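You operate a simulated robot arm through the tools that you are given. There is no shell and no other tool.

The job below is to be done with a simulated two-armed robot. You get a single attempt, and the scene is never put back.

## Task
Turn both heat dials to 0, then open the small blue lever to cool the press.
Fine: turn the time dial back to 0 too.

Only the result counts: the job must be done as asked and must still hold three seconds after the hand-in. Knocking over, shifting, dropping, spilling or breaking anything else fails it.

## Robot
Two 7-joint arms with fingered hands on one trunk that stands fixed in place. Base frame: the origin is at the foot of the trunk, x ahead of it, y to its left, z up. Units: m, rad, N and s.
The left shoulder is at [0.07, 0.139, 1.133], the right one opposite. With the tool pointing down near the work surface each hand reaches from about 0.44 to 0.84 m from the base axis, measured 20 degrees to its own side. Payload 3.9 kg a hand.
Tool frame (each hand has its own): the origin (TCP) lies between the finger pads and is the grasp point; the fingertips stand 0.029 m ahead of it; z points along the fingers, y is the line along which they close. The gripper opens to 0.1 m; its body begins 0.034 m behind the TCP. The gripper is a hand of 5 fingers: y runs from the thumb to the fingers, the wrist lies at [-0.015, -0.105, -0.177] in the tool frame, and closing takes about 1.5 s.
Orientation is told as [roll, pitch, yaw] about the base's x, y, z axes, in that order, counted from this pose: with the fingers straight down and the wrist toward the robot, the tool's x, y and z point along [0, 1, 0], [1, 0, 0] and [0, 0, -1] of the base frame.

## Interface
- The arms move only by the tool nudge_tool. It takes "left_plan", "right_plan" or both (then of equal length, played together; a hand with none holds still); each is a list that holds one entry, the list of rows, each a list of 6 numbers: the shift along the tool's x, y, z in m, then the turn, a rotation vector about the tool's x, y, z in rad. In form: [[[x, y, z, rx, ry, rz], ...]]. A call has 1 to 20 rows; each row is the pose to reach, as a shift and turn from the pose commanded when the call began, along the tool's axes at that moment. "left_claw" and "right_claw" are, for a hand that has rows, the opening in per cent of the stroke, from 0 (shut) to 100 (fully open), set as the call begins (left out, the last holds). A row lasts 0.2 s, in which the tool goes at most 0.05 m and 0.15 rad; a call with a longer step from one row to the next is refused whole, and so is a gripper value outside its range. A pose out of reach is approached as far as the arm can. The call stops where the force on the tool passes 40 N (or 10 N more than at its start, if that is more) or the arm is blocked; 0.2 s more then pass. Each finger travels about 0.153 m/s and halts on what it meets, pressing with about 22 N; the grip force reading is that of the motor and also rises with nothing between the fingers. The clock runs only during rows and for 0.2 s after the last one: add rows that repeat a pose to give the fingers time. The reply holds the time, the measured pose of the TCP, the force on the tool along the base axes, the opening and the grip force, in the units named above and with some noise, with the torque about the TCP (base axes, N m) and any sound that the robot's microphone picked up.
- Cameras (640 x 400 px; columns grow to the right, rows downward): "scene" is now at [0.1321, 0.0134, 1.4431]; the picture's right is [0.16, -0.99, -0.00], its down [-0.67, -0.11, -0.73] and it looks along [0.72, 0.12, -0.68] (base axes); focal length 214 px, centre (320, 200). "left" rides on the left gripper at [-0.066, -0.086, -0.121] in its tool frame; the picture's right is [-0.76, -0.31, 0.58], its down [0.59, -0.70, 0.40] and it looks along [0.28, 0.64, 0.71] (tool axes); focal length 247 px, centre (320, 200). "right" rides on the right gripper at [0.066, -0.086, -0.121] in its tool frame; the picture's right is [-0.76, 0.31, -0.58], its down [-0.59, -0.70, 0.40] and it looks along [-0.28, 0.64, 0.71] (tool axes); focal length 247 px, centre (320, 200). There is no depth. A picture from a camera that has moved, and an enlarged one, comes with that camera's place and axes in the base frame and with its lens.
- grab_frame(camera): a new picture of that camera. The clock stands still meanwhile.
- slide_trunk(by): slides the trunk up (or, below 0, down) by that many m; the arms and the scene camera ride with it, the base frame stays. It gives what a move gives, with no picture.
- curl_fingers(index, middle, ring, little, thumb_bend, thumb_turn, hand): sets how far each is bent, from 0 (flat) to 100 (curled in); at 30 the hand is open as for a grip, at 70 the pads meet at the TCP. One left out holds its place. A second passes; each finger stops where it meets its share of the squeeze, and holds until it gets a number again. A gripper value or a shape takes the hand back. It gives what a move gives, with no picture; readings hold the bend of each and the force on index, middle, ring, little, thumb and palm. thumb_turn goes from beside the hand (0) to across from the fingers (100), as for a grip.
- set_grasp(shape, hand): the hand has 5 fingers and takes this shape, open, in about a second: jaw (thumb against the fingers, like two jaws); tri (thumb and two fingers); tip (a fingertip pinch); poke (one finger out to press); point (the index stretched); flat (the hand flat); cup (the hand cupped); fist (a fist). The gripper value then closes the fingers along that shape, each until it touches; the sizes above hold for jaw. It gives what a move gives, with no picture.
- pan_tilt(pan, tilt): turns the head with the scene camera to pan (to the left, within 1.501 rad either way) and tilt (down, from -0.506 to 1.204), counted from straight ahead of the robot. It gives what a move gives.
- enlarge(camera, box): a new picture of the part [left, top, right, bottom] of that camera's present view, enlarged. The clock stands still meanwhile.
- finish_job(): hands the job in; it is judged then, once.

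Places have to be worked out from the pictures, the camera data and where the tool is seen. Open the grippers and draw the arms clear of the work before you hand the job in, unless the task says otherwise.

The tools are called after ">>>" as a command line: name --argument value ..., lists and objects as JSON in quotes. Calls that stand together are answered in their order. nudge_tool: Moves the arms, as the interface text tells. Its arguments: {"type":"object","properties":{"left_plan":{"type":"array"},"left_claw":{"type":"number"},"right_plan":{"type":"array"},"right_claw":{"type":"number"}},"required":[]} The other tools are called the same way: slide_trunk (by) moves the trunk up or down; set_grasp (shape, hand) gives the hand a shape; curl_fingers (index, middle, ring, little, thumb_bend, thumb_turn, hand) moves the fingers one by one; pan_tilt (pan, tilt) turns the head that bears the scene camera; grab_frame (camera) takes a picture; enlarge (camera, box) takes an enlarged picture of a part of a camera's view; finish_job () hands the job in.

At the start:

```text
time: 0.0
left_tool_pos: [0.4063, 0.2581, 1.3251]
left_tool_rot: [0.0, 0.0, 0.092]
left_ft_force: [-0.2, 0.1, 1.3]
left_ft_torque: [-0.02, -0.01, 0.03]
left_finger_gap: 0.0996
left_finger_force: 0.1
left_shape: jaw
left_bend: [30.0, 30.0, 30.0, 30.0, 30.0, 98.0]
left_finger forces: [0.0, 0.0, 0.0, 0.1, 0.0, 0.0]
right_tool_pos: [0.3519, -0.1015, 1.3759]
right_tool_rot: [0.0, 0.0, 0.093]
right_ft_force: [-0.7, -0.1, 0.1]
right_ft_torque: [-0.02, 0.02, 0.02]
right_finger_gap: 0.0999
right_finger_force: 0.0
right_shape: jaw
right_bend: [30.0, 30.0, 30.0, 30.0, 30.0, 98.0]
right_finger forces: [0.0, 0.0, 0.1, 0.1, 0.0, 0.1]
trunk travel left (down, up): [-0.775, 0.065]
head pan, tilt (commanded): [0.159, 0.747]
```

scene: 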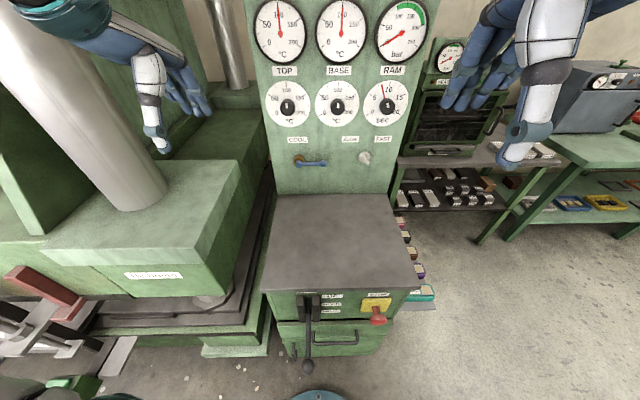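
right: 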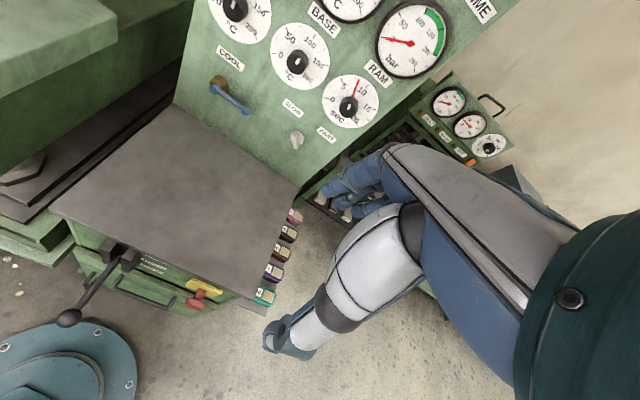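
left: 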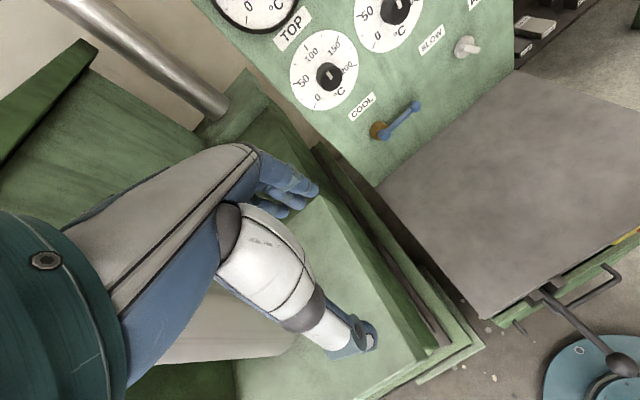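

I start by looking closely at the panel with dials and the blue lever.

>>> enlarge --camera "scene" --box '[240, 60, 440, 185]'

>>> enlarge --camera "right" --box '[180, 0, 420, 150]'

>>> enlarge --camera "left" --box '[240, 0, 500, 163]'

```text
3.20 times, centred on (340, 122) of scene
camera zoom: at [0.1321, 0.0134, 1.4431], right [0.16, -0.99, 0.0], down [-0.67, -0.11, -0.73], along [0.72, 0.12, -0.68], focal length 686 px, centre (256, 448)
```

zoom: 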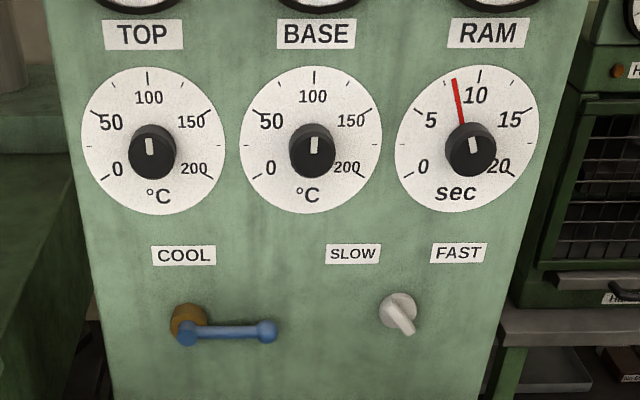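

```text
2.67 times, centred on (300, 75) of right
camera zoom: at [0.2594, -0.0438, 1.4976], right [0.38, -0.73, 0.58], down [-0.65, -0.65, -0.4], along [0.67, -0.22, -0.71], focal length 659 px, centre (373, 533)
```

zoom: 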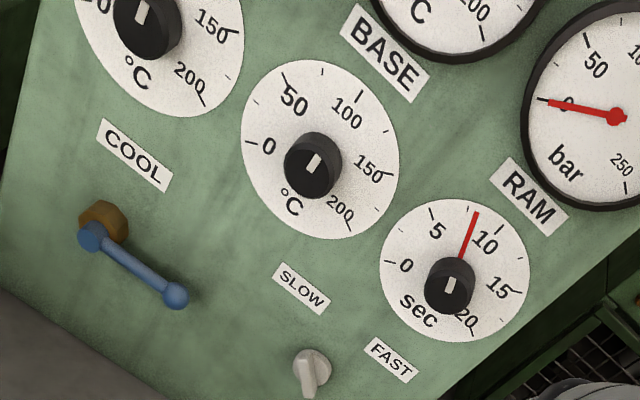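

```text
2.45 times, centred on (370, 82) of left
camera zoom: at [0.3269, 0.1834, 1.4457], right [-0.24, -0.78, -0.58], down [-0.75, 0.52, -0.4], along [0.61, 0.34, -0.71], focal length 606 px, centre (197, 491)
```

zoom: 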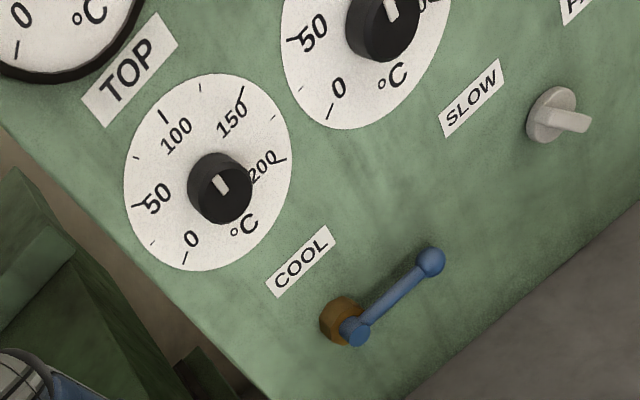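

The dials sit in a row at about z≈1.23 with x≈0.74, and the lever at about z≈1.04. I look more closely at the knob marks and the lever.

>>> enlarge --camera "scene" --box '[260, 75, 340, 125]'

>>> enlarge --camera "scene" --box '[340, 75, 420, 125]'

>>> enlarge --camera "scene" --box '[280, 130, 380, 192]'

>>> enlarge --camera "left" --box '[330, 80, 450, 155]'

```text
8.00 times, centred on (300, 100) of scene
camera zoom: at [0.1321, 0.0134, 1.4431], right [0.16, -0.99, 0.0], down [-0.67, -0.11, -0.73], along [0.72, 0.12, -0.68], focal length 1716 px, centre (480, 1000)
```

zoom: 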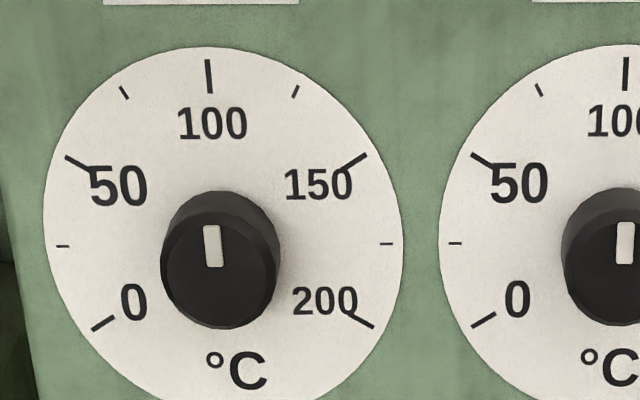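

```text
8.00 times, centred on (380, 100) of scene
camera zoom: at [0.1321, 0.0134, 1.4431], right [0.16, -0.99, 0.0], down [-0.67, -0.11, -0.73], along [0.72, 0.12, -0.68], focal length 1716 px, centre (-160, 1000)
```

zoom: 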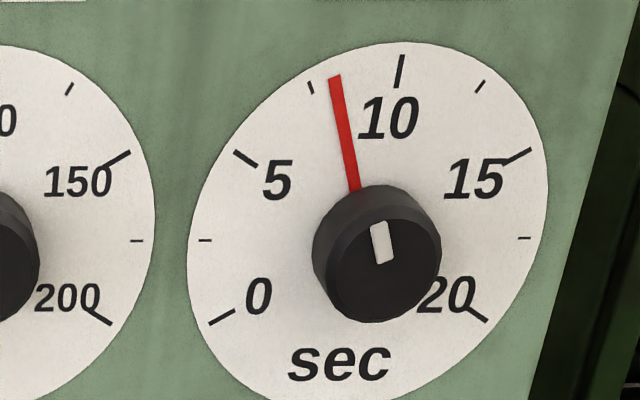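

```text
6.40 times, centred on (330, 161) of scene
camera zoom: at [0.1321, 0.0134, 1.4431], right [0.16, -0.99, 0.0], down [-0.67, -0.11, -0.73], along [0.72, 0.12, -0.68], focal length 1373 px, centre (256, 450)
```

zoom: 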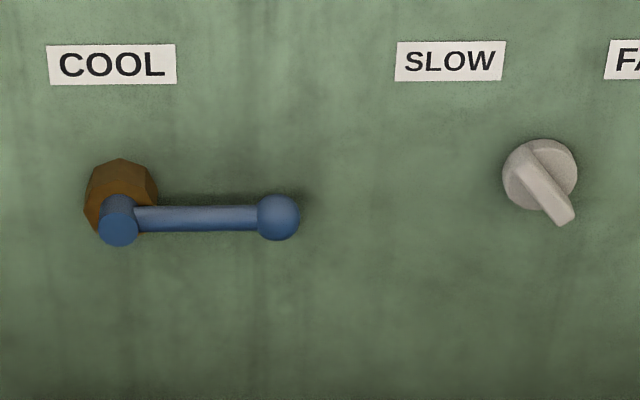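

```text
5.33 times, centred on (390, 118) of left
camera zoom: at [0.3269, 0.1834, 1.4457], right [-0.24, -0.78, -0.58], down [-0.75, 0.52, -0.4], along [0.61, 0.34, -0.71], focal length 1317 px, centre (-53, 640)
```

zoom: 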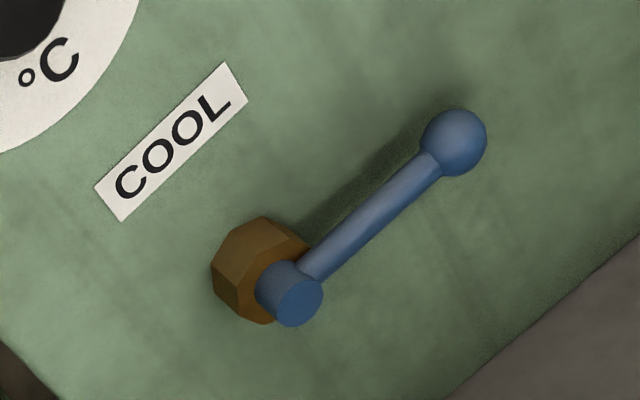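

The TOP dial mark is near 97, BASE near 100 and TIME near 8; each must go about 100–120° counter-clockwise to 0. I bring the right hand in front of the TIME dial with its fingers pointing forward, stopping well short of the panel.

>>> nudge_tool --right_plan '[[[0.0015, 0.0192, 0.0122, -0.1308, 0.0043, -0.0043], [0.0031, 0.0385, 0.0243, -0.2617, 0.0087, -0.0087], [0.0046, 0.0577, 0.0365, -0.3925, 0.013, -0.013], [0.0062, 0.0769, 0.0487, -0.5233, 0.0173, -0.0173], [0.0078, 0.0961, 0.0608, -0.6542, 0.0217, -0.0217], [0.0093, 0.1154, 0.073, -0.785, 0.026, -0.026], [0.0109, 0.1346, 0.0852, -0.9158, 0.0303, -0.0303], [0.0124, 0.1538, 0.0973, -1.0467, 0.0347, -0.0347], [0.014, 0.173, 0.1095, -1.1775, 0.039, -0.039], [0.0155, 0.1923, 0.1217, -1.3083, 0.0433, -0.0433], [0.0171, 0.2115, 0.1338, -1.4392, 0.0477, -0.0477], [0.0186, 0.2307, 0.146, -1.57, 0.052, -0.052], [0.0186, 0.2307, 0.146, -1.57, 0.052, -0.052]]]'

```text
time: 2.5
left_tool_pos: [0.4051, 0.2571, 1.3265]
left_tool_rot: [0.001, 0.001, 0.093]
left_ft_force: [0.0, -1.1, -0.4]
left_ft_torque: [-0.01, 0.0, -0.01]
left_finger_gap: 0.1
left_finger_force: 0.1
left_shape: jaw
left_bend: [30.0, 30.0, 30.0, 30.0, 30.0, 98.0]
left_finger forces: [0.0, 0.0, 0.0, 0.0, 0.0, 0.0]
right_tool_pos: [0.4339, 0.0088, 1.3447]
right_tool_rot: [-2.305, -1.296, 2.442]
right_ft_force: [-0.4, -0.5, -0.4]
right_ft_torque: [0.02, 0.01, 0.0]
right_finger_gap: 0.0999
right_finger_force: 0.1
right_shape: jaw
right_bend: [30.0, 30.0, 30.0, 30.0, 30.0, 98.0]
right_finger forces: [0.0, 0.1, 0.0, 0.0, 0.1, 0.1]
right hand out of reach, approached as far as the arm can: row 5, 6, 7, 8, 9, 10, 11, 12
trunk travel left (down, up): [-0.775, 0.065]
head pan, tilt (commanded): [0.159, 0.747]
stopped in row 12 (right hand): the arm was blocked; the commanded pose is now the measured one
```

The arm could not follow that path. I look at where it ended up.

>>> grab_frame --camera "scene"

>>> grab_frame --camera "right"

```text
taken
camera scene: at [0.1316, 0.0129, 1.4433], right [0.16, -0.99, 0.0], down [-0.67, -0.11, -0.73], along [0.72, 0.12, -0.68], focal length 214 px, centre (320, 200)
```

scene: 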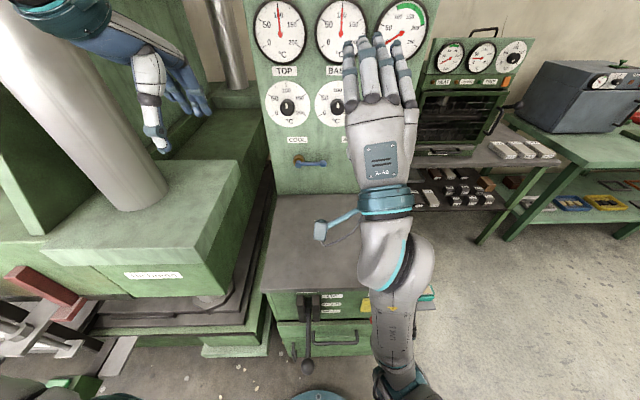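

```text
taken
camera right: at [0.3231, 0.0395, 1.228], right [-0.54, -0.77, 0.34], down [0.6, -0.63, -0.49], along [0.59, -0.06, 0.8], focal length 247 px, centre (320, 200)
```

right: 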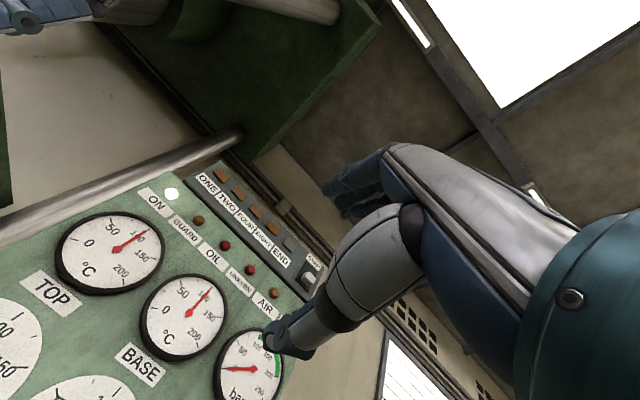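

The hand now points almost straight ahead, only the position fell short. I move it forward and slightly down from here, keeping the orientation.

>>> nudge_tool --right_plan '[[[-0.0087, -0.0178, 0.0191, 0, 0, 0], [-0.0173, -0.0355, 0.0382, 0, 0, 0], [-0.026, -0.0533, 0.0573, 0, 0, 0], [-0.0347, -0.071, 0.0764, 0, 0, 0], [-0.0433, -0.0888, 0.0955, 0, 0, 0], [-0.052, -0.1066, 0.1146, 0, 0, 0], [-0.0606, -0.1243, 0.1337, 0, 0, 0], [-0.0693, -0.1421, 0.1528, 0, 0, 0], [-0.0693, -0.1421, 0.1528, 0, 0, 0]]]'

```text
time: 3.6
left_tool_pos: [0.4053, 0.2571, 1.3248]
left_tool_rot: [-0.001, 0.0, 0.092]
left_ft_force: [-0.2, -0.2, -0.3]
left_ft_torque: [0.01, 0.03, 0.0]
left_finger_gap: 0.0999
left_finger_force: 0.0
left_shape: jaw
left_bend: [30.0, 30.0, 30.0, 30.0, 30.0, 98.0]
left_finger forces: [0.1, 0.1, 0.0, 0.0, 0.1, 0.0]
right_tool_pos: [0.4461, 0.0271, 1.3338]
right_tool_rot: [-2.443, -1.127, 2.54]
right_ft_force: [-0.7, 0.0, -0.3]
right_ft_torque: [0.03, -0.01, 0.02]
right_finger_gap: 0.1003
right_finger_force: 0.0
right_shape: jaw
right_bend: [30.0, 30.0, 30.0, 30.0, 30.0, 98.0]
right_finger forces: [0.1, 0.0, 0.0, 0.1, 0.0, 0.1]
right hand out of reach, approached as far as the arm can: row 1, 2, 3, 4, 5
trunk travel left (down, up): [-0.775, 0.065]
head pan, tilt (commanded): [0.159, 0.747]
stopped in row 5 (right hand): the arm was blocked; the commanded pose is now the measured one
```

The arm got stuck folded too close to the shoulder. I unfold it: rotate the fingers back down while extending forward, then I'll pitch the hand up further out.

>>> nudge_tool --right_plan '[[[-0.0135, 0.0019, 0.0108, 0.13, 0, 0], [-0.027, 0.0038, 0.0216, 0.26, 0, 0], [-0.0405, 0.0058, 0.0323, 0.39, 0, 0], [-0.054, 0.0077, 0.0431, 0.52, 0, 0], [-0.0675, 0.0096, 0.0539, 0.65, 0, 0], [-0.081, 0.0115, 0.0647, 0.78, 0, 0], [-0.0945, 0.0134, 0.0755, 0.91, 0, 0], [-0.108, 0.0154, 0.0862, 1.04, 0, 0], [-0.1215, 0.0173, 0.097, 1.17, 0, 0], [-0.135, 0.0192, 0.1078, 1.3, 0, 0]]]'

```text
time: 5.8
left_tool_pos: [0.4056, 0.257, 1.3254]
left_tool_rot: [-0.001, -0.001, 0.092]
left_ft_force: [-0.2, -0.4, 0.2]
left_ft_torque: [0.0, 0.02, -0.02]
left_finger_gap: 0.1
left_finger_force: 0.1
left_shape: jaw
left_bend: [30.0, 30.0, 30.0, 30.0, 30.0, 98.0]
left_finger forces: [0.0, 0.0, 0.0, 0.0, 0.0, 0.0]
right_tool_pos: [0.5455, -0.0825, 1.4249]
right_tool_rot: [-0.337, -0.592, 0.244]
right_ft_force: [0.0, -0.5, -0.4]
right_ft_torque: [0.02, -0.01, 0.05]
right_finger_gap: 0.1
right_finger_force: 0.1
right_shape: jaw
right_bend: [30.0, 30.0, 30.0, 30.0, 30.0, 98.0]
right_finger forces: [0.0, 0.0, 0.1, 0.0, 0.0, 0.0]
right hand out of reach, approached as far as the arm can: row 1, 2, 3
trunk travel left (down, up): [-0.775, 0.065]
head pan, tilt (commanded): [0.159, 0.747]
```

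The arm unfolded fine. Now I pitch the fingers forward with the TCP further out, ending in front of the TIME dial about 0.1 m away from it.

>>> nudge_tool --right_plan '[[[0.0051, 0.0003, 0.0195, -0.0959, 0.0231, 0.0206], [0.0102, 0.0006, 0.039, -0.1919, 0.0463, 0.0412], [0.0154, 0.0009, 0.0585, -0.2878, 0.0694, 0.0617], [0.0205, 0.0012, 0.078, -0.3838, 0.0925, 0.0823], [0.0256, 0.0015, 0.0975, -0.4797, 0.1157, 0.1029], [0.0307, 0.0017, 0.1169, -0.5756, 0.1388, 0.1235], [0.0358, 0.002, 0.1364, -0.6716, 0.1619, 0.1441], [0.041, 0.0023, 0.1559, -0.7675, 0.185, 0.1646], [0.0461, 0.0026, 0.1754, -0.8635, 0.2082, 0.1852], [0.0512, 0.0029, 0.1949, -0.9594, 0.2313, 0.2058], [0.0512, 0.0029, 0.1949, -0.9594, 0.2313, 0.2058]]]'

```text
time: 7.8
left_tool_pos: [0.4055, 0.2565, 1.3258]
left_tool_rot: [0.001, 0.001, 0.092]
left_ft_force: [0.0, 0.8, -0.7]
left_ft_torque: [-0.05, 0.01, -0.01]
left_finger_gap: 0.0999
left_finger_force: 0.0
left_shape: jaw
left_bend: [30.0, 30.0, 30.0, 30.0, 30.0, 98.0]
left_finger forces: [0.0, 0.0, 0.0, 0.1, 0.0, 0.1]
right_tool_pos: [0.4711, 0.0132, 1.3583]
right_tool_rot: [-2.141, -1.356, 2.169]
right_ft_force: [0.4, -0.3, 0.0]
right_ft_torque: [0.01, 0.03, -0.02]
right_finger_gap: 0.1001
right_finger_force: 0.3
right_shape: jaw
right_bend: [30.0, 30.0, 30.0, 30.0, 30.0, 98.0]
right_finger forces: [0.0, 0.1, 0.1, 0.1, 0.0, 0.1]
right hand out of reach, approached as far as the arm can: row 4, 5, 6, 7, 8, 9, 10
trunk travel left (down, up): [-0.775, 0.065]
head pan, tilt (commanded): [0.159, 0.747]
stopped in row 10 (right hand): the arm was blocked; the commanded pose is now the measured one
```

Palm-down with fingers forward seems to hit a joint limit. I try the hand rolled 90° instead (wrist to the right, elbow out), which should suit the right arm.

>>> nudge_tool --right_plan '[[[-0.0079, -0.0119, 0.0109, -0.0017, 0.015, -0.1149], [-0.0157, -0.0239, 0.0219, -0.0034, 0.0299, -0.2298], [-0.0236, -0.0358, 0.0328, -0.0051, 0.0449, -0.3448], [-0.0314, -0.0478, 0.0438, -0.0068, 0.0598, -0.4597], [-0.0393, -0.0597, 0.0547, -0.0085, 0.0748, -0.5746], [-0.0472, -0.0717, 0.0657, -0.0102, 0.0897, -0.6895], [-0.055, -0.0836, 0.0766, -0.0119, 0.1047, -0.8044], [-0.0629, -0.0955, 0.0875, -0.0136, 0.1196, -0.9193], [-0.0707, -0.1075, 0.0985, -0.0153, 0.1346, -1.0343], [-0.0786, -0.1194, 0.1094, -0.017, 0.1495, -1.1492], [-0.0864, -0.1314, 0.1204, -0.0187, 0.1645, -1.2641], [-0.0943, -0.1433, 0.1313, -0.0204, 0.1794, -1.379], [-0.0943, -0.1433, 0.1313, -0.0204, 0.1794, -1.379]]]'

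```text
time: 10.6
left_tool_pos: [0.4055, 0.2568, 1.3254]
left_tool_rot: [0.0, 0.0, 0.092]
left_ft_force: [0.8, -0.3, -0.3]
left_ft_torque: [0.01, -0.02, -0.02]
left_finger_gap: 0.0997
left_finger_force: 0.1
left_shape: jaw
left_bend: [30.0, 30.0, 30.0, 30.0, 30.0, 98.0]
left_finger forces: [0.1, 0.1, 0.0, 0.0, 0.0, 0.0]
right_tool_pos: [0.6211, -0.0984, 1.2499]
right_tool_rot: [-1.568, -0.005, 1.735]
right_ft_force: [-0.8, 0.8, -0.4]
right_ft_torque: [0.0, 0.0, 0.04]
right_finger_gap: 0.0999
right_finger_force: 0.0
right_shape: jaw
right_bend: [30.0, 30.0, 30.0, 30.0, 30.0, 98.0]
right_finger forces: [0.0, 0.0, 0.0, 0.1, 0.1, 0.0]
right hand out of reach, approached as far as the arm can: row 1, 2, 3, 4, 5
trunk travel left (down, up): [-0.775, 0.065]
head pan, tilt (commanded): [0.159, 0.747]
```

The elbow-out pose reaches exactly. I take pictures to see the hand and the panel up close.

>>> grab_frame --camera "scene"

>>> grab_frame --camera "right"

>>> grab_frame --camera "left"

```text
taken
camera scene: at [0.1319, 0.0136, 1.4432], right [0.16, -0.99, 0.0], down [-0.67, -0.11, -0.73], along [0.72, 0.12, -0.68], focal length 214 px, centre (320, 200)
```

scene: 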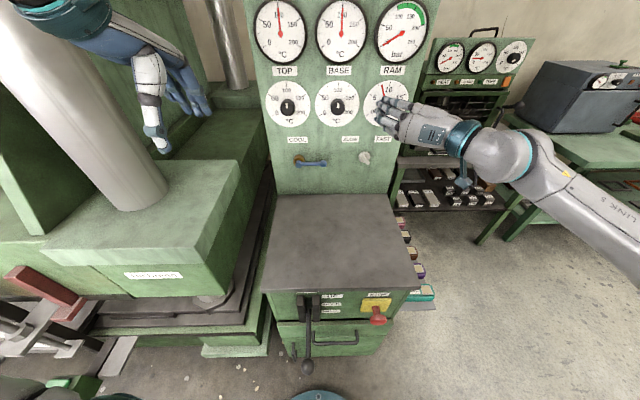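

```text
taken
camera right: at [0.5148, -0.2021, 1.1856], right [-0.62, 0.21, 0.76], down [0.51, -0.63, 0.58], along [0.6, 0.75, 0.29], focal length 247 px, centre (320, 200)
```

right: 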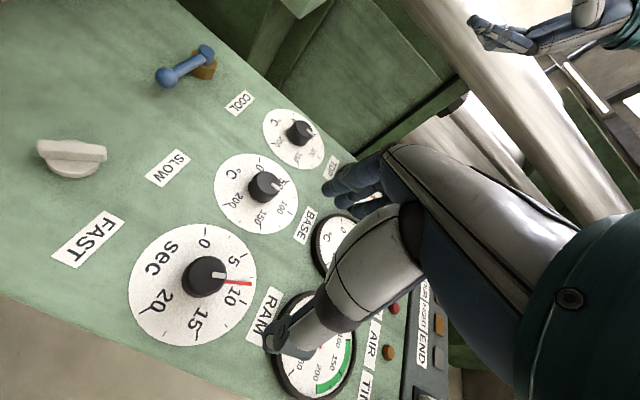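

```text
taken
camera left: at [0.3267, 0.1836, 1.4456], right [-0.24, -0.78, -0.58], down [-0.75, 0.52, -0.4], along [0.61, 0.34, -0.71], focal length 247 px, centre (320, 200)
```

left: 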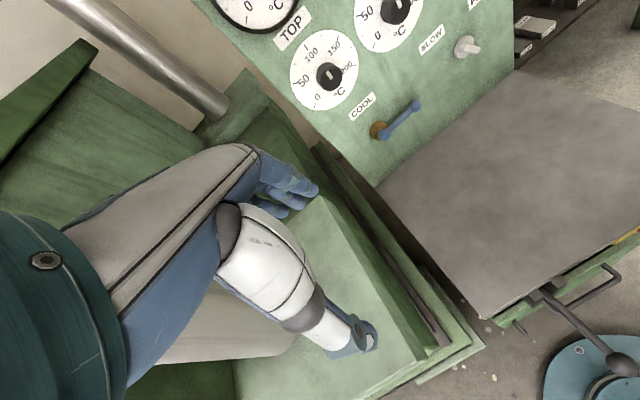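

The right camera now sees the TIME, BASE and TOP knobs at close range. I enlarge these areas to pin down their positions.

>>> enlarge --camera "right" --box '[110, 205, 310, 330]'

>>> enlarge --camera "right" --box '[200, 80, 360, 180]'

>>> enlarge --camera "scene" --box '[340, 70, 500, 170]'

```text
3.20 times, centred on (210, 268) of right
camera zoom: at [0.5148, -0.2021, 1.1856], right [-0.62, 0.21, 0.76], down [0.51, -0.63, 0.58], along [0.6, 0.75, 0.29], focal length 790 px, centre (672, -16)
```

zoom: 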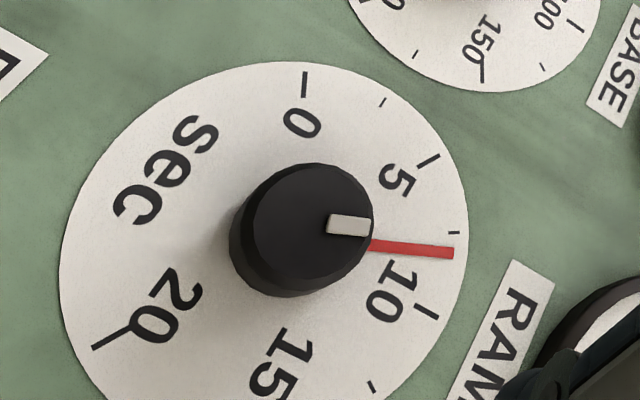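

```text
4.00 times, centred on (280, 130) of right
camera zoom: at [0.5148, -0.2021, 1.1856], right [-0.62, 0.21, 0.76], down [0.51, -0.63, 0.58], along [0.6, 0.75, 0.29], focal length 988 px, centre (480, 480)
```

zoom: 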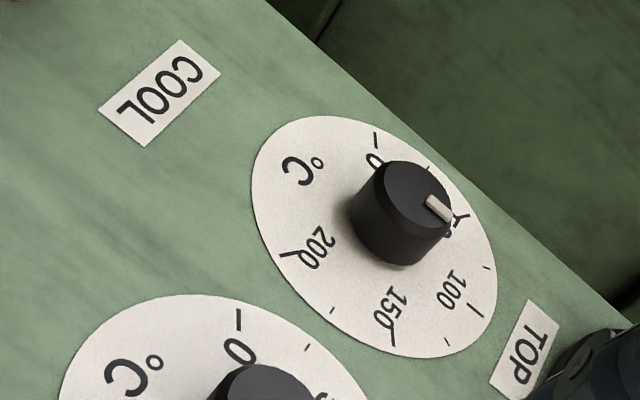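

```text
4.00 times, centred on (420, 120) of scene
camera zoom: at [0.1319, 0.0136, 1.4432], right [0.16, -0.99, 0.0], down [-0.67, -0.11, -0.73], along [0.72, 0.12, -0.68], focal length 858 px, centre (-80, 520)
```

zoom: 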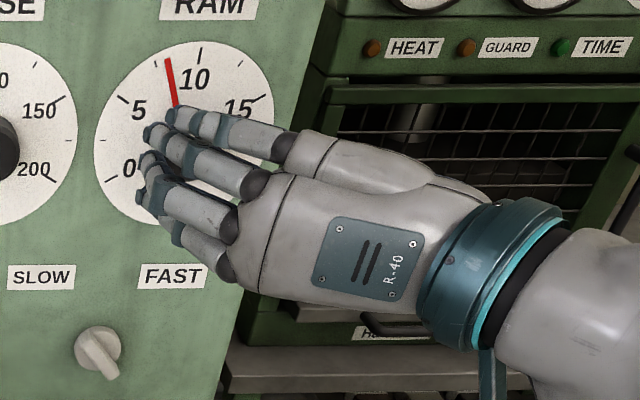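

TIME knob front centre triangulates to about [0.791, −0.077, 1.219], ⌀≈41 mm, standing out ≈28 mm, with the panel yawed about 0.18 rad. I move the right hand on-axis in front of it and roll it 40° clockwise to test the roll range.

>>> nudge_tool --right_plan '[[[0.0052, -0.0012, 0.0184, -0.003, 0.0011, 0.1163], [0.0103, -0.0024, 0.0368, -0.0061, 0.0022, 0.2327], [0.0155, -0.0036, 0.0552, -0.0091, 0.0033, 0.349], [0.0207, -0.0047, 0.0735, -0.0121, 0.0044, 0.4653], [0.0258, -0.0059, 0.0919, -0.0152, 0.0055, 0.5817], [0.031, -0.0071, 0.1103, -0.0182, 0.0066, 0.698], [0.031, -0.0071, 0.1103, -0.0182, 0.0066, 0.698]]]'

```text
time: 12.2
left_tool_pos: [0.405, 0.2556, 1.3262]
left_tool_rot: [0.0, -0.001, 0.093]
left_ft_force: [-0.1, 0.3, -0.4]
left_ft_torque: [-0.01, -0.01, -0.01]
left_finger_gap: 0.0998
left_finger_force: 0.2
left_shape: jaw
left_bend: [30.0, 30.0, 30.0, 30.0, 30.0, 98.0]
left_finger forces: [0.1, 0.0, 0.1, 0.1, 0.0, 0.0]
right_tool_pos: [0.7321, -0.0882, 1.22]
right_tool_rot: [-1.569, -0.705, 1.751]
right_ft_force: [-0.5, -0.1, -0.2]
right_ft_torque: [0.0, 0.01, 0.03]
right_finger_gap: 0.1001
right_finger_force: 0.1
right_shape: jaw
right_bend: [30.0, 30.0, 30.0, 30.0, 30.0, 98.0]
right_finger forces: [0.0, 0.0, 0.0, 0.0, 0.0, 0.1]
trunk travel left (down, up): [-0.775, 0.065]
head pan, tilt (commanded): [0.159, 0.747]
```

Reached. I check further roll toward c=15° (another 35°) at this spot and look with the cameras.

>>> nudge_tool --right_plan '[[[0, 0, 0, 0, 0, 0.12], [0, 0, 0, 0, 0, 0.24], [0, 0, 0, 0, 0, 0.36], [0, 0, 0, 0, 0, 0.48], [0, 0, 0, 0, 0, 0.6]]]'

>>> grab_frame --camera "scene"

>>> grab_frame --camera "right"

```text
time: 13.4
left_tool_pos: [0.4063, 0.2561, 1.3241]
left_tool_rot: [0.0, -0.001, 0.093]
left_ft_force: [-0.4, 0.7, 0.0]
left_ft_torque: [-0.01, 0.01, -0.02]
left_finger_gap: 0.1001
left_finger_force: 0.1
left_shape: jaw
left_bend: [30.0, 30.0, 30.0, 30.0, 30.0, 98.0]
left_finger forces: [0.0, 0.0, 0.0, 0.1, 0.0, 0.0]
right_tool_pos: [0.7299, -0.0872, 1.2185]
right_tool_rot: [-1.569, -1.304, 1.75]
right_ft_force: [0.1, 0.7, 0.4]
right_ft_torque: [0.0, 0.0, 0.01]
right_finger_gap: 0.1002
right_finger_force: 0.0
right_shape: jaw
right_bend: [30.0, 30.0, 30.0, 30.0, 30.0, 98.0]
right_finger forces: [0.1, 0.1, 0.1, 0.0, 0.0, 0.0]
right hand out of reach, approached as far as the arm can: row 3, 4
trunk travel left (down, up): [-0.775, 0.065]
head pan, tilt (commanded): [0.159, 0.747]
```

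```text
taken
camera scene: at [0.1321, 0.0144, 1.4432], right [0.16, -0.99, 0.0], down [-0.67, -0.11, -0.73], along [0.72, 0.12, -0.68], focal length 214 px, centre (320, 200)
```

scene: 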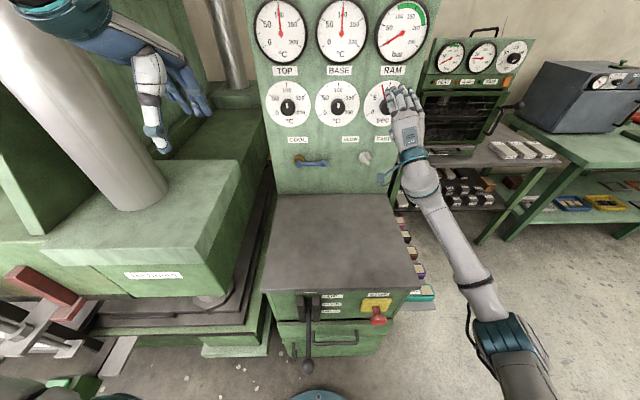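

```text
taken
camera right: at [0.6032, -0.0694, 1.1192], right [-0.45, -0.74, 0.5], down [0.53, -0.67, -0.52], along [0.72, 0.03, 0.69], focal length 247 px, centre (320, 200)
```

right: 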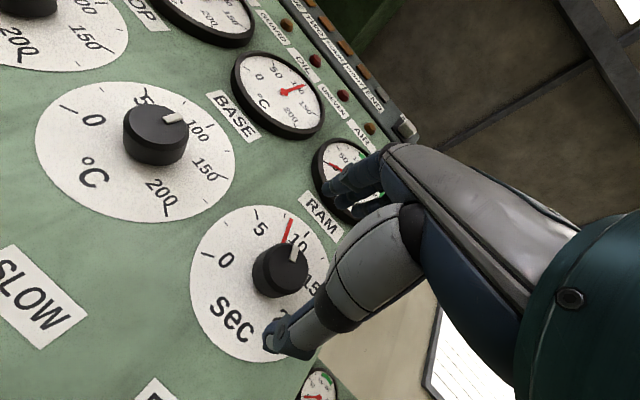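

The roll range from c=15° to 90° works at this location. I enlarge the right view to refine the alignment of the open hand with the knob.

>>> enlarge --camera "right" --box '[180, 190, 380, 315]'

>>> enlarge --camera "scene" --box '[340, 60, 460, 135]'

```text
3.20 times, centred on (280, 252) of right
camera zoom: at [0.6032, -0.0694, 1.1192], right [-0.45, -0.74, 0.5], down [0.53, -0.67, -0.52], along [0.72, 0.03, 0.69], focal length 790 px, centre (448, 32)
```

zoom: 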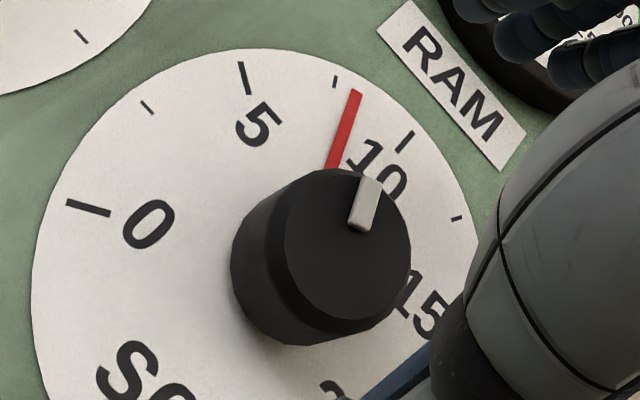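

```text
5.33 times, centred on (400, 98) of scene
camera zoom: at [0.1321, 0.0144, 1.4432], right [0.16, -0.99, 0.0], down [-0.67, -0.11, -0.73], along [0.72, 0.12, -0.68], focal length 1144 px, centre (-107, 747)
```

zoom: 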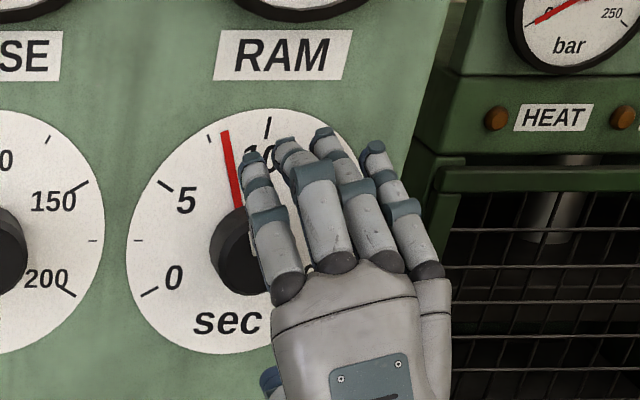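

The knob front is at about [0.787, −0.079, 1.218]. I try the "tri" shape (thumb plus two fingers), which suits a 41 mm knob, and look at it before approaching.

>>> set_grasp --shape "tri" --hand "right"

>>> enlarge --camera "scene" --box '[340, 60, 460, 135]'

>>> grab_frame --camera "right"

```text
time: 14.3
left_tool_pos: [0.4065, 0.2573, 1.3254]
left_tool_rot: [0.0, 0.0, 0.092]
left_ft_force: [1.2, 0.7, 0.8]
left_ft_torque: [0.0, -0.01, 0.01]
left_finger_gap: 0.0997
left_finger_force: 0.0
left_shape: jaw
left_bend: [30.0, 30.0, 30.0, 30.0, 30.0, 98.0]
left_finger forces: [0.0, 0.1, 0.0, 0.1, 0.0, 0.0]
right_tool_pos: [0.7302, -0.0874, 1.2167]
right_tool_rot: [-1.564, -1.301, 1.744]
right_ft_force: [-0.4, -0.5, 0.1]
right_ft_torque: [0.01, 0.02, 0.02]
right_finger_gap: 0.1
right_finger_force: 0.1
right_shape: tri
right_bend: [30.0, 30.0, 99.0, 99.0, 30.0, 98.0]
right_finger forces: [0.0, 0.0, 0.0, 0.0, 0.1, 0.0]
trunk travel left (down, up): [-0.775, 0.065]
head pan, tilt (commanded): [0.159, 0.747]
```

```text
5.33 times, centred on (400, 98) of scene
camera zoom: at [0.1321, 0.0136, 1.4431], right [0.16, -0.99, 0.0], down [-0.67, -0.11, -0.73], along [0.72, 0.12, -0.68], focal length 1144 px, centre (-107, 747)
```

zoom: 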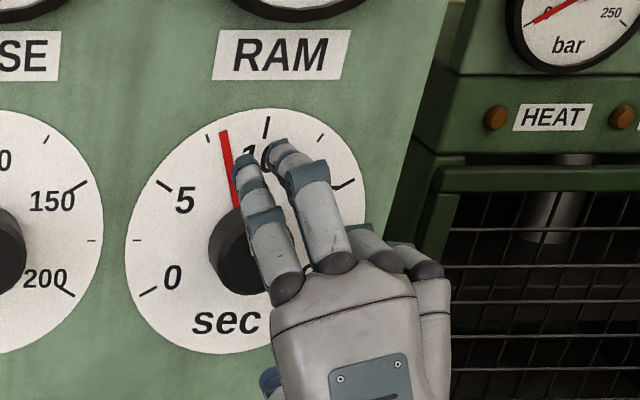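

```text
taken
camera right: at [0.6031, -0.0701, 1.1189], right [-0.45, -0.74, 0.5], down [0.53, -0.67, -0.52], along [0.72, 0.03, 0.69], focal length 247 px, centre (320, 200)
```

right: 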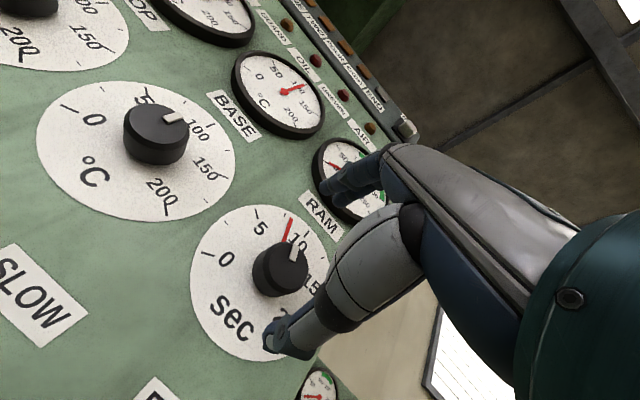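

Tri shape is good: index and middle straddle the tool axis opposite the thumb. I advance 30 mm along the knob axis and check.

>>> nudge_tool --right_plan '[[[0, 0, 0.01, 0, 0, 0], [0, 0, 0.02, 0, 0, 0], [0, 0, 0.03, 0, 0, 0], [0, 0, 0.03, 0, 0, 0]]]'

>>> enlarge --camera "right" --box '[160, 150, 480, 350]'

>>> enlarge --camera "scene" --box '[340, 60, 460, 135]'

```text
time: 15.3
left_tool_pos: [0.4062, 0.2575, 1.3258]
left_tool_rot: [0.0, 0.003, 0.093]
left_ft_force: [-0.7, 0.4, -0.6]
left_ft_torque: [-0.01, -0.02, 0.0]
left_finger_gap: 0.0999
left_finger_force: 0.1
left_shape: jaw
left_bend: [30.0, 30.0, 30.0, 30.0, 30.0, 98.0]
left_finger forces: [0.0, 0.1, 0.0, 0.0, 0.0, 0.0]
right_tool_pos: [0.7606, -0.0818, 1.2195]
right_tool_rot: [-1.565, -1.305, 1.746]
right_ft_force: [0.5, 0.0, 0.6]
right_ft_torque: [-0.02, -0.01, 0.01]
right_finger_gap: 0.0998
right_finger_force: 0.1
right_shape: tri
right_bend: [30.0, 30.0, 99.0, 99.0, 30.0, 98.0]
right_finger forces: [0.0, 0.0, 0.1, 0.0, 0.0, 0.0]
trunk travel left (down, up): [-0.775, 0.065]
head pan, tilt (commanded): [0.159, 0.747]
```

```text
2.00 times, centred on (320, 250) of right
camera zoom: at [0.6326, -0.064, 1.1199], right [-0.45, -0.74, 0.5], down [0.53, -0.67, -0.52], along [0.72, 0.03, 0.69], focal length 494 px, centre (320, 100)
```

zoom: 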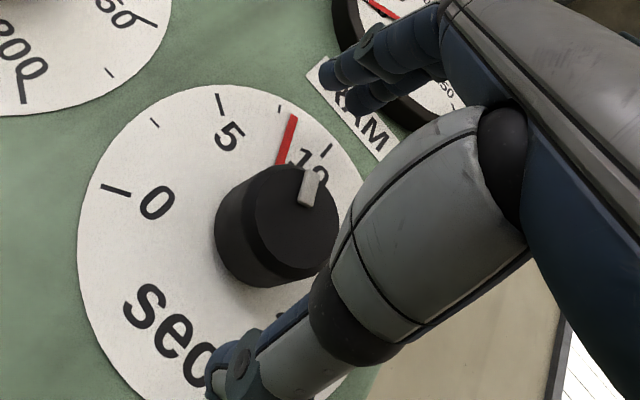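

```text
5.33 times, centred on (400, 98) of scene
camera zoom: at [0.1319, 0.0135, 1.4432], right [0.16, -0.99, 0.0], down [-0.67, -0.11, -0.73], along [0.72, 0.12, -0.68], focal length 1144 px, centre (-107, 747)
```

zoom: 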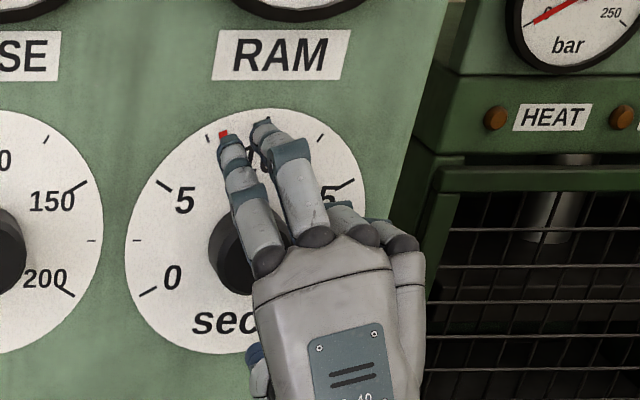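

The knob sits midway between thumb and fingers. I advance another 15 mm, watching the force.

>>> nudge_tool --right_plan '[[[0, 0, 0.005, 0, 0, 0], [0, 0, 0.01, 0, 0, 0], [0, 0, 0.015, 0, 0, 0], [0, 0, 0.015, 0, 0, 0]]]'

>>> enlarge --camera "right" --box '[160, 150, 480, 350]'

```text
time: 16.3
left_tool_pos: [0.406, 0.2559, 1.3239]
left_tool_rot: [0.0, 0.001, 0.092]
left_ft_force: [-0.3, 0.4, 0.4]
left_ft_torque: [0.0, -0.01, -0.01]
left_finger_gap: 0.0997
left_finger_force: 0.1
left_shape: jaw
left_bend: [30.0, 30.0, 30.0, 30.0, 30.0, 98.0]
left_finger forces: [0.0, 0.1, 0.0, 0.1, 0.0, 0.0]
right_tool_pos: [0.7747, -0.079, 1.2184]
right_tool_rot: [-1.564, -1.302, 1.746]
right_ft_force: [0.0, -0.4, 0.1]
right_ft_torque: [-0.01, -0.02, -0.03]
right_finger_gap: 0.0999
right_finger_force: 0.1
right_shape: tri
right_bend: [30.0, 30.0, 99.0, 99.0, 30.0, 98.0]
right_finger forces: [0.0, 0.1, 0.0, 0.1, 0.0, 0.0]
trunk travel left (down, up): [-0.775, 0.065]
head pan, tilt (commanded): [0.159, 0.747]
```

```text
2.00 times, centred on (320, 250) of right
camera zoom: at [0.6477, -0.0611, 1.1195], right [-0.45, -0.74, 0.5], down [0.53, -0.67, -0.52], along [0.72, 0.03, 0.69], focal length 494 px, centre (320, 100)
```

zoom: 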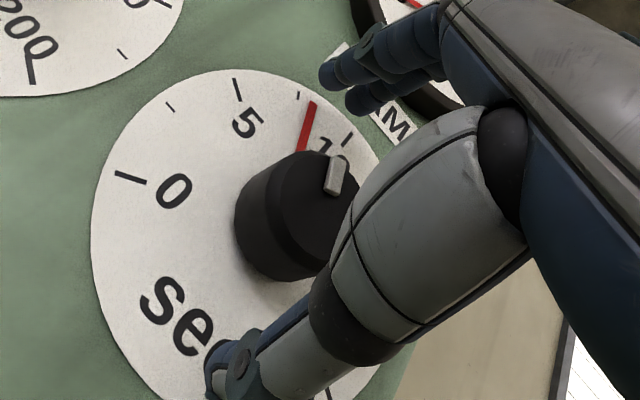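

No contact yet and the knob is between the digits. I close the fingers on the knob and wait.

>>> nudge_tool --right_plan '[[[0, 0, 0, 0, 0, 0], [0, 0, 0, 0, 0, 0], [0, 0, 0, 0, 0, 0], [0, 0, 0, 0, 0, 0], [0, 0, 0, 0, 0, 0], [0, 0, 0, 0, 0, 0], [0, 0, 0, 0, 0, 0]]]' --right_claw 0

>>> enlarge --camera "right" --box '[160, 150, 480, 350]'

>>> enlarge --camera "scene" --box '[340, 60, 460, 135]'

```text
time: 17.9
left_tool_pos: [0.4061, 0.2575, 1.3243]
left_tool_rot: [0.002, 0.001, 0.093]
left_ft_force: [0.2, -0.1, 0.1]
left_ft_torque: [0.0, 0.0, 0.0]
left_finger_gap: 0.0998
left_finger_force: 0.0
left_shape: jaw
left_bend: [30.0, 30.0, 30.0, 30.0, 30.0, 98.0]
left_finger forces: [0.1, 0.1, 0.0, 0.0, 0.0, 0.0]
right_tool_pos: [0.7755, -0.0786, 1.2176]
right_tool_rot: [-1.564, -1.303, 1.746]
right_ft_force: [0.8, 1.5, 1.3]
right_ft_torque: [0.03, -0.06, 0.06]
right_finger_gap: 0.0337
right_finger_force: 22.3
right_shape: tri
right_bend: [57.0, 54.0, 100.0, 100.0, 38.0, 100.0]
right_finger forces: [10.6, 10.6, 0.0, 0.0, 18.9, 0.0]
trunk travel left (down, up): [-0.775, 0.065]
head pan, tilt (commanded): [0.159, 0.747]
```

```text
2.00 times, centred on (320, 250) of right
camera zoom: at [0.6477, -0.0607, 1.1196], right [-0.45, -0.74, 0.5], down [0.53, -0.67, -0.52], along [0.72, 0.03, 0.69], focal length 494 px, centre (320, 100)
```

zoom: 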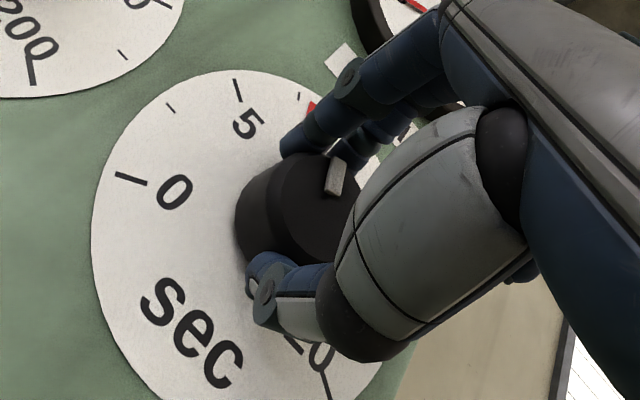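

```text
5.33 times, centred on (400, 98) of scene
camera zoom: at [0.132, 0.014, 1.4432], right [0.16, -0.99, 0.0], down [-0.67, -0.11, -0.73], along [0.72, 0.12, -0.68], focal length 1144 px, centre (-107, 747)
```

zoom: 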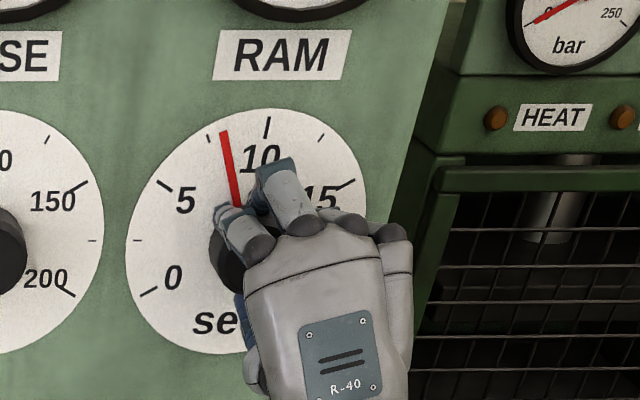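

Good three-point grip (10.6/10.6/18.9 N); the knob centre seems ~6–7 mm toward the thumb. I turn counter-clockwise about the knob centre by ~0.45 rad first and check it follows.

>>> nudge_tool --right_plan '[[[0.0008, 0.0, 0, 0, 0, -0.112], [0.0016, -0.0002, 0, 0, 0, -0.225], [0.0023, -0.0004, 0, 0, 0, -0.337], [0.003, -0.0007, 0, 0, 0, -0.45], [0.003, -0.0007, 0, 0, 0, -0.45]]]'

>>> enlarge --camera "right" --box '[160, 150, 480, 350]'

>>> enlarge --camera "scene" --box '[340, 60, 460, 135]'

```text
time: 19.1
left_tool_pos: [0.4062, 0.256, 1.3247]
left_tool_rot: [0.001, -0.002, 0.091]
left_ft_force: [0.3, -0.2, -0.5]
left_ft_torque: [0.0, 0.0, 0.0]
left_finger_gap: 0.1
left_finger_force: 0.0
left_shape: jaw
left_bend: [30.0, 30.0, 30.0, 30.0, 30.0, 98.0]
left_finger forces: [0.0, 0.0, 0.1, 0.0, 0.0, 0.0]
right_tool_pos: [0.7755, -0.0771, 1.2161]
right_tool_rot: [-1.566, -0.855, 1.748]
right_ft_force: [1.1, -1.2, -1.3]
right_ft_torque: [0.05, 0.02, 0.0]
right_finger_gap: 0.0337
right_finger_force: 22.2
right_shape: tri
right_bend: [58.0, 54.0, 100.0, 100.0, 38.0, 100.0]
right_finger forces: [9.9, 10.3, 0.0, 0.0, 21.0, 0.0]
trunk travel left (down, up): [-0.775, 0.065]
head pan, tilt (commanded): [0.159, 0.747]
```

```text
2.00 times, centred on (320, 250) of right
camera zoom: at [0.6559, -0.1061, 1.1099], right [-0.5, -0.47, 0.73], down [0.55, -0.82, -0.14], along [0.67, 0.33, 0.67], focal length 494 px, centre (320, 100)
```

zoom: 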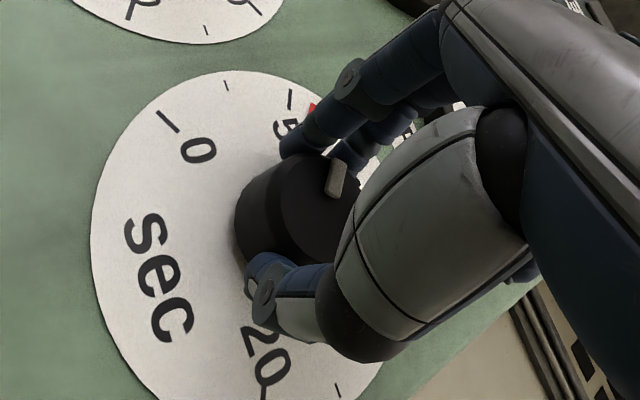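

```text
5.33 times, centred on (400, 98) of scene
camera zoom: at [0.1327, 0.0132, 1.4431], right [0.16, -0.99, 0.0], down [-0.67, -0.11, -0.73], along [0.72, 0.12, -0.68], focal length 1144 px, centre (-107, 747)
```

zoom: 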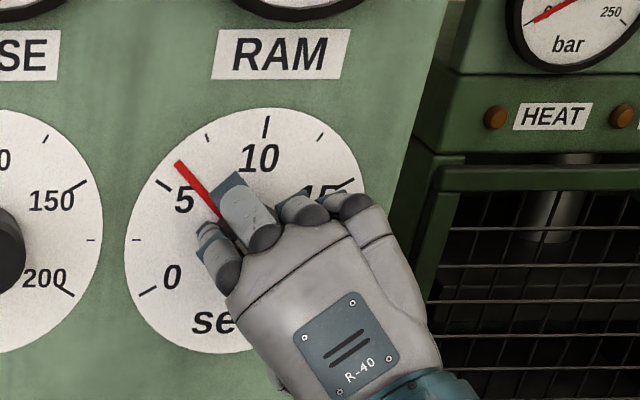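

The needle follows the knob smoothly with tiny loads. I continue another ~0.98 rad counter-clockwise.

>>> nudge_tool --right_plan '[[[0.001, -0.0001, 0, 0, 0, -0.14], [0.0019, -0.0003, 0, 0, 0, -0.28], [0.0029, -0.0006, 0, 0, 0, -0.42], [0.0037, -0.0011, 0, 0, 0, -0.56], [0.0045, -0.0017, 0, 0, 0, -0.7], [0.0052, -0.0023, 0, 0, 0, -0.84], [0.0058, -0.0031, 0, 0, 0, -0.98], [0.0058, -0.0031, 0, 0, 0, -0.98]]]'

>>> enlarge --camera "scene" --box '[340, 60, 460, 135]'

>>> enlarge --camera "right" --box '[160, 150, 480, 350]'

```text
time: 20.9
left_tool_pos: [0.407, 0.2547, 1.3254]
left_tool_rot: [0.002, -0.001, 0.093]
left_ft_force: [-0.1, 1.0, -0.3]
left_ft_torque: [0.04, 0.01, 0.0]
left_finger_gap: 0.0998
left_finger_force: 0.1
left_shape: jaw
left_bend: [30.0, 30.0, 30.0, 30.0, 30.0, 98.0]
left_finger forces: [0.1, 0.0, 0.0, 0.0, 0.0, 0.0]
right_tool_pos: [0.7739, -0.0765, 1.2103]
right_tool_rot: [-1.57, 0.127, 1.751]
right_ft_force: [4.0, -7.4, 2.4]
right_ft_torque: [0.06, -0.02, -0.27]
right_finger_gap: 0.0339
right_finger_force: 22.0
right_shape: tri
right_bend: [60.0, 56.0, 100.0, 100.0, 39.0, 100.0]
right_finger forces: [8.2, 8.8, 0.0, 0.1, 23.9, 0.0]
trunk travel left (down, up): [-0.775, 0.065]
head pan, tilt (commanded): [0.159, 0.747]
```

```text
5.33 times, centred on (400, 98) of scene
camera zoom: at [0.1329, 0.0108, 1.4431], right [0.16, -0.99, 0.0], down [-0.67, -0.11, -0.73], along [0.72, 0.12, -0.68], focal length 1144 px, centre (-107, 747)
```

zoom: 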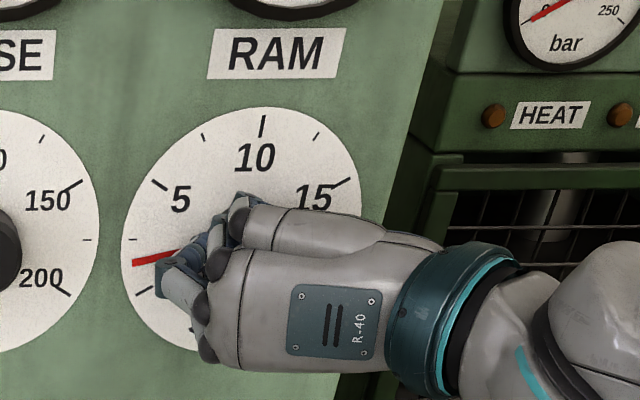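

```text
2.00 times, centred on (320, 250) of right
camera zoom: at [0.6715, -0.1905, 1.1573], right [-0.64, 0.29, 0.71], down [0.51, -0.54, 0.67], along [0.58, 0.79, 0.2], focal length 494 px, centre (320, 100)
```

zoom: 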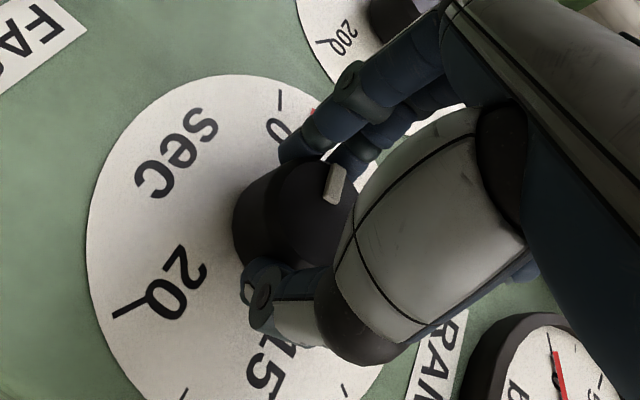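

Needle is now at about 1.4 s, 16° short of 0. I continue ~0.29 rad with a slight 2 mm recentring to relieve the side force.

>>> nudge_tool --right_plan '[[[0.0007, -0.0007, 0, 0, 0, -0.097], [0.0014, -0.0015, 0, 0, 0, -0.193], [0.002, -0.0023, 0, 0, 0, -0.29], [0.002, -0.0023, 0, 0, 0, -0.29]]]'

>>> enlarge --camera "scene" --box '[340, 60, 460, 135]'

>>> enlarge --camera "right" --box '[160, 150, 480, 350]'

```text
time: 21.9
left_tool_pos: [0.4068, 0.2553, 1.3252]
left_tool_rot: [0.002, 0.001, 0.091]
left_ft_force: [0.1, -0.5, 0.6]
left_ft_torque: [-0.01, -0.01, -0.04]
left_finger_gap: 0.0997
left_finger_force: 0.0
left_shape: jaw
left_bend: [30.0, 30.0, 30.0, 30.0, 30.0, 98.0]
left_finger forces: [0.0, 0.1, 0.0, 0.1, 0.0, 0.0]
right_tool_pos: [0.7752, -0.0787, 1.2096]
right_tool_rot: [-1.568, 0.416, 1.754]
right_ft_force: [3.1, -6.7, 1.9]
right_ft_torque: [0.03, -0.08, -0.22]
right_finger_gap: 0.0339
right_finger_force: 22.6
right_shape: tri
right_bend: [60.0, 56.0, 100.0, 100.0, 39.0, 99.0]
right_finger forces: [8.8, 8.8, 0.0, 0.0, 23.1, 0.0]
trunk travel left (down, up): [-0.775, 0.065]
head pan, tilt (commanded): [0.159, 0.747]
```

```text
5.33 times, centred on (400, 98) of scene
camera zoom: at [0.1328, 0.0115, 1.4431], right [0.16, -0.99, 0.0], down [-0.67, -0.11, -0.73], along [0.72, 0.12, -0.68], focal length 1144 px, centre (-107, 747)
```

zoom: 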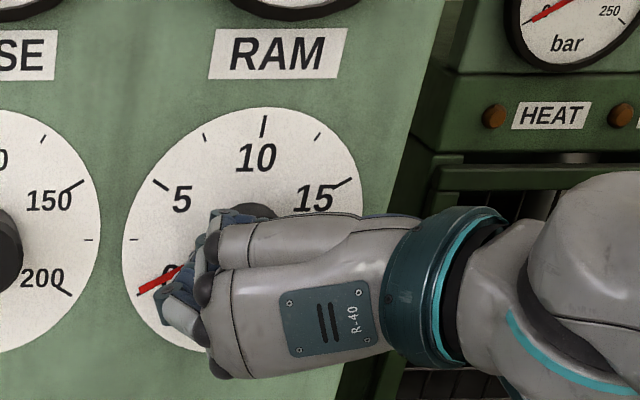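

```text
2.00 times, centred on (320, 250) of right
camera zoom: at [0.6739, -0.2035, 1.1849], right [-0.67, 0.47, 0.57], down [0.47, -0.33, 0.82], along [0.57, 0.82, 0.0], focal length 494 px, centre (320, 100)
```

zoom: 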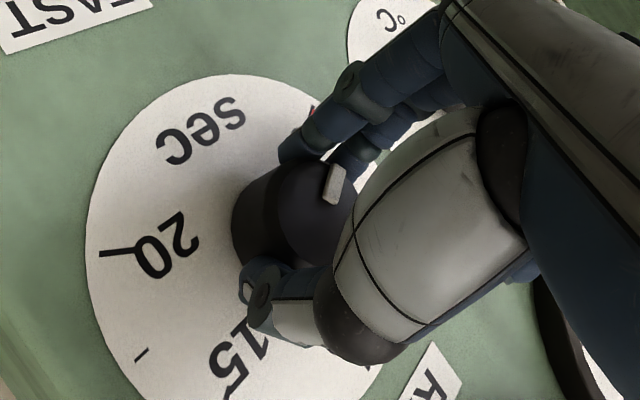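

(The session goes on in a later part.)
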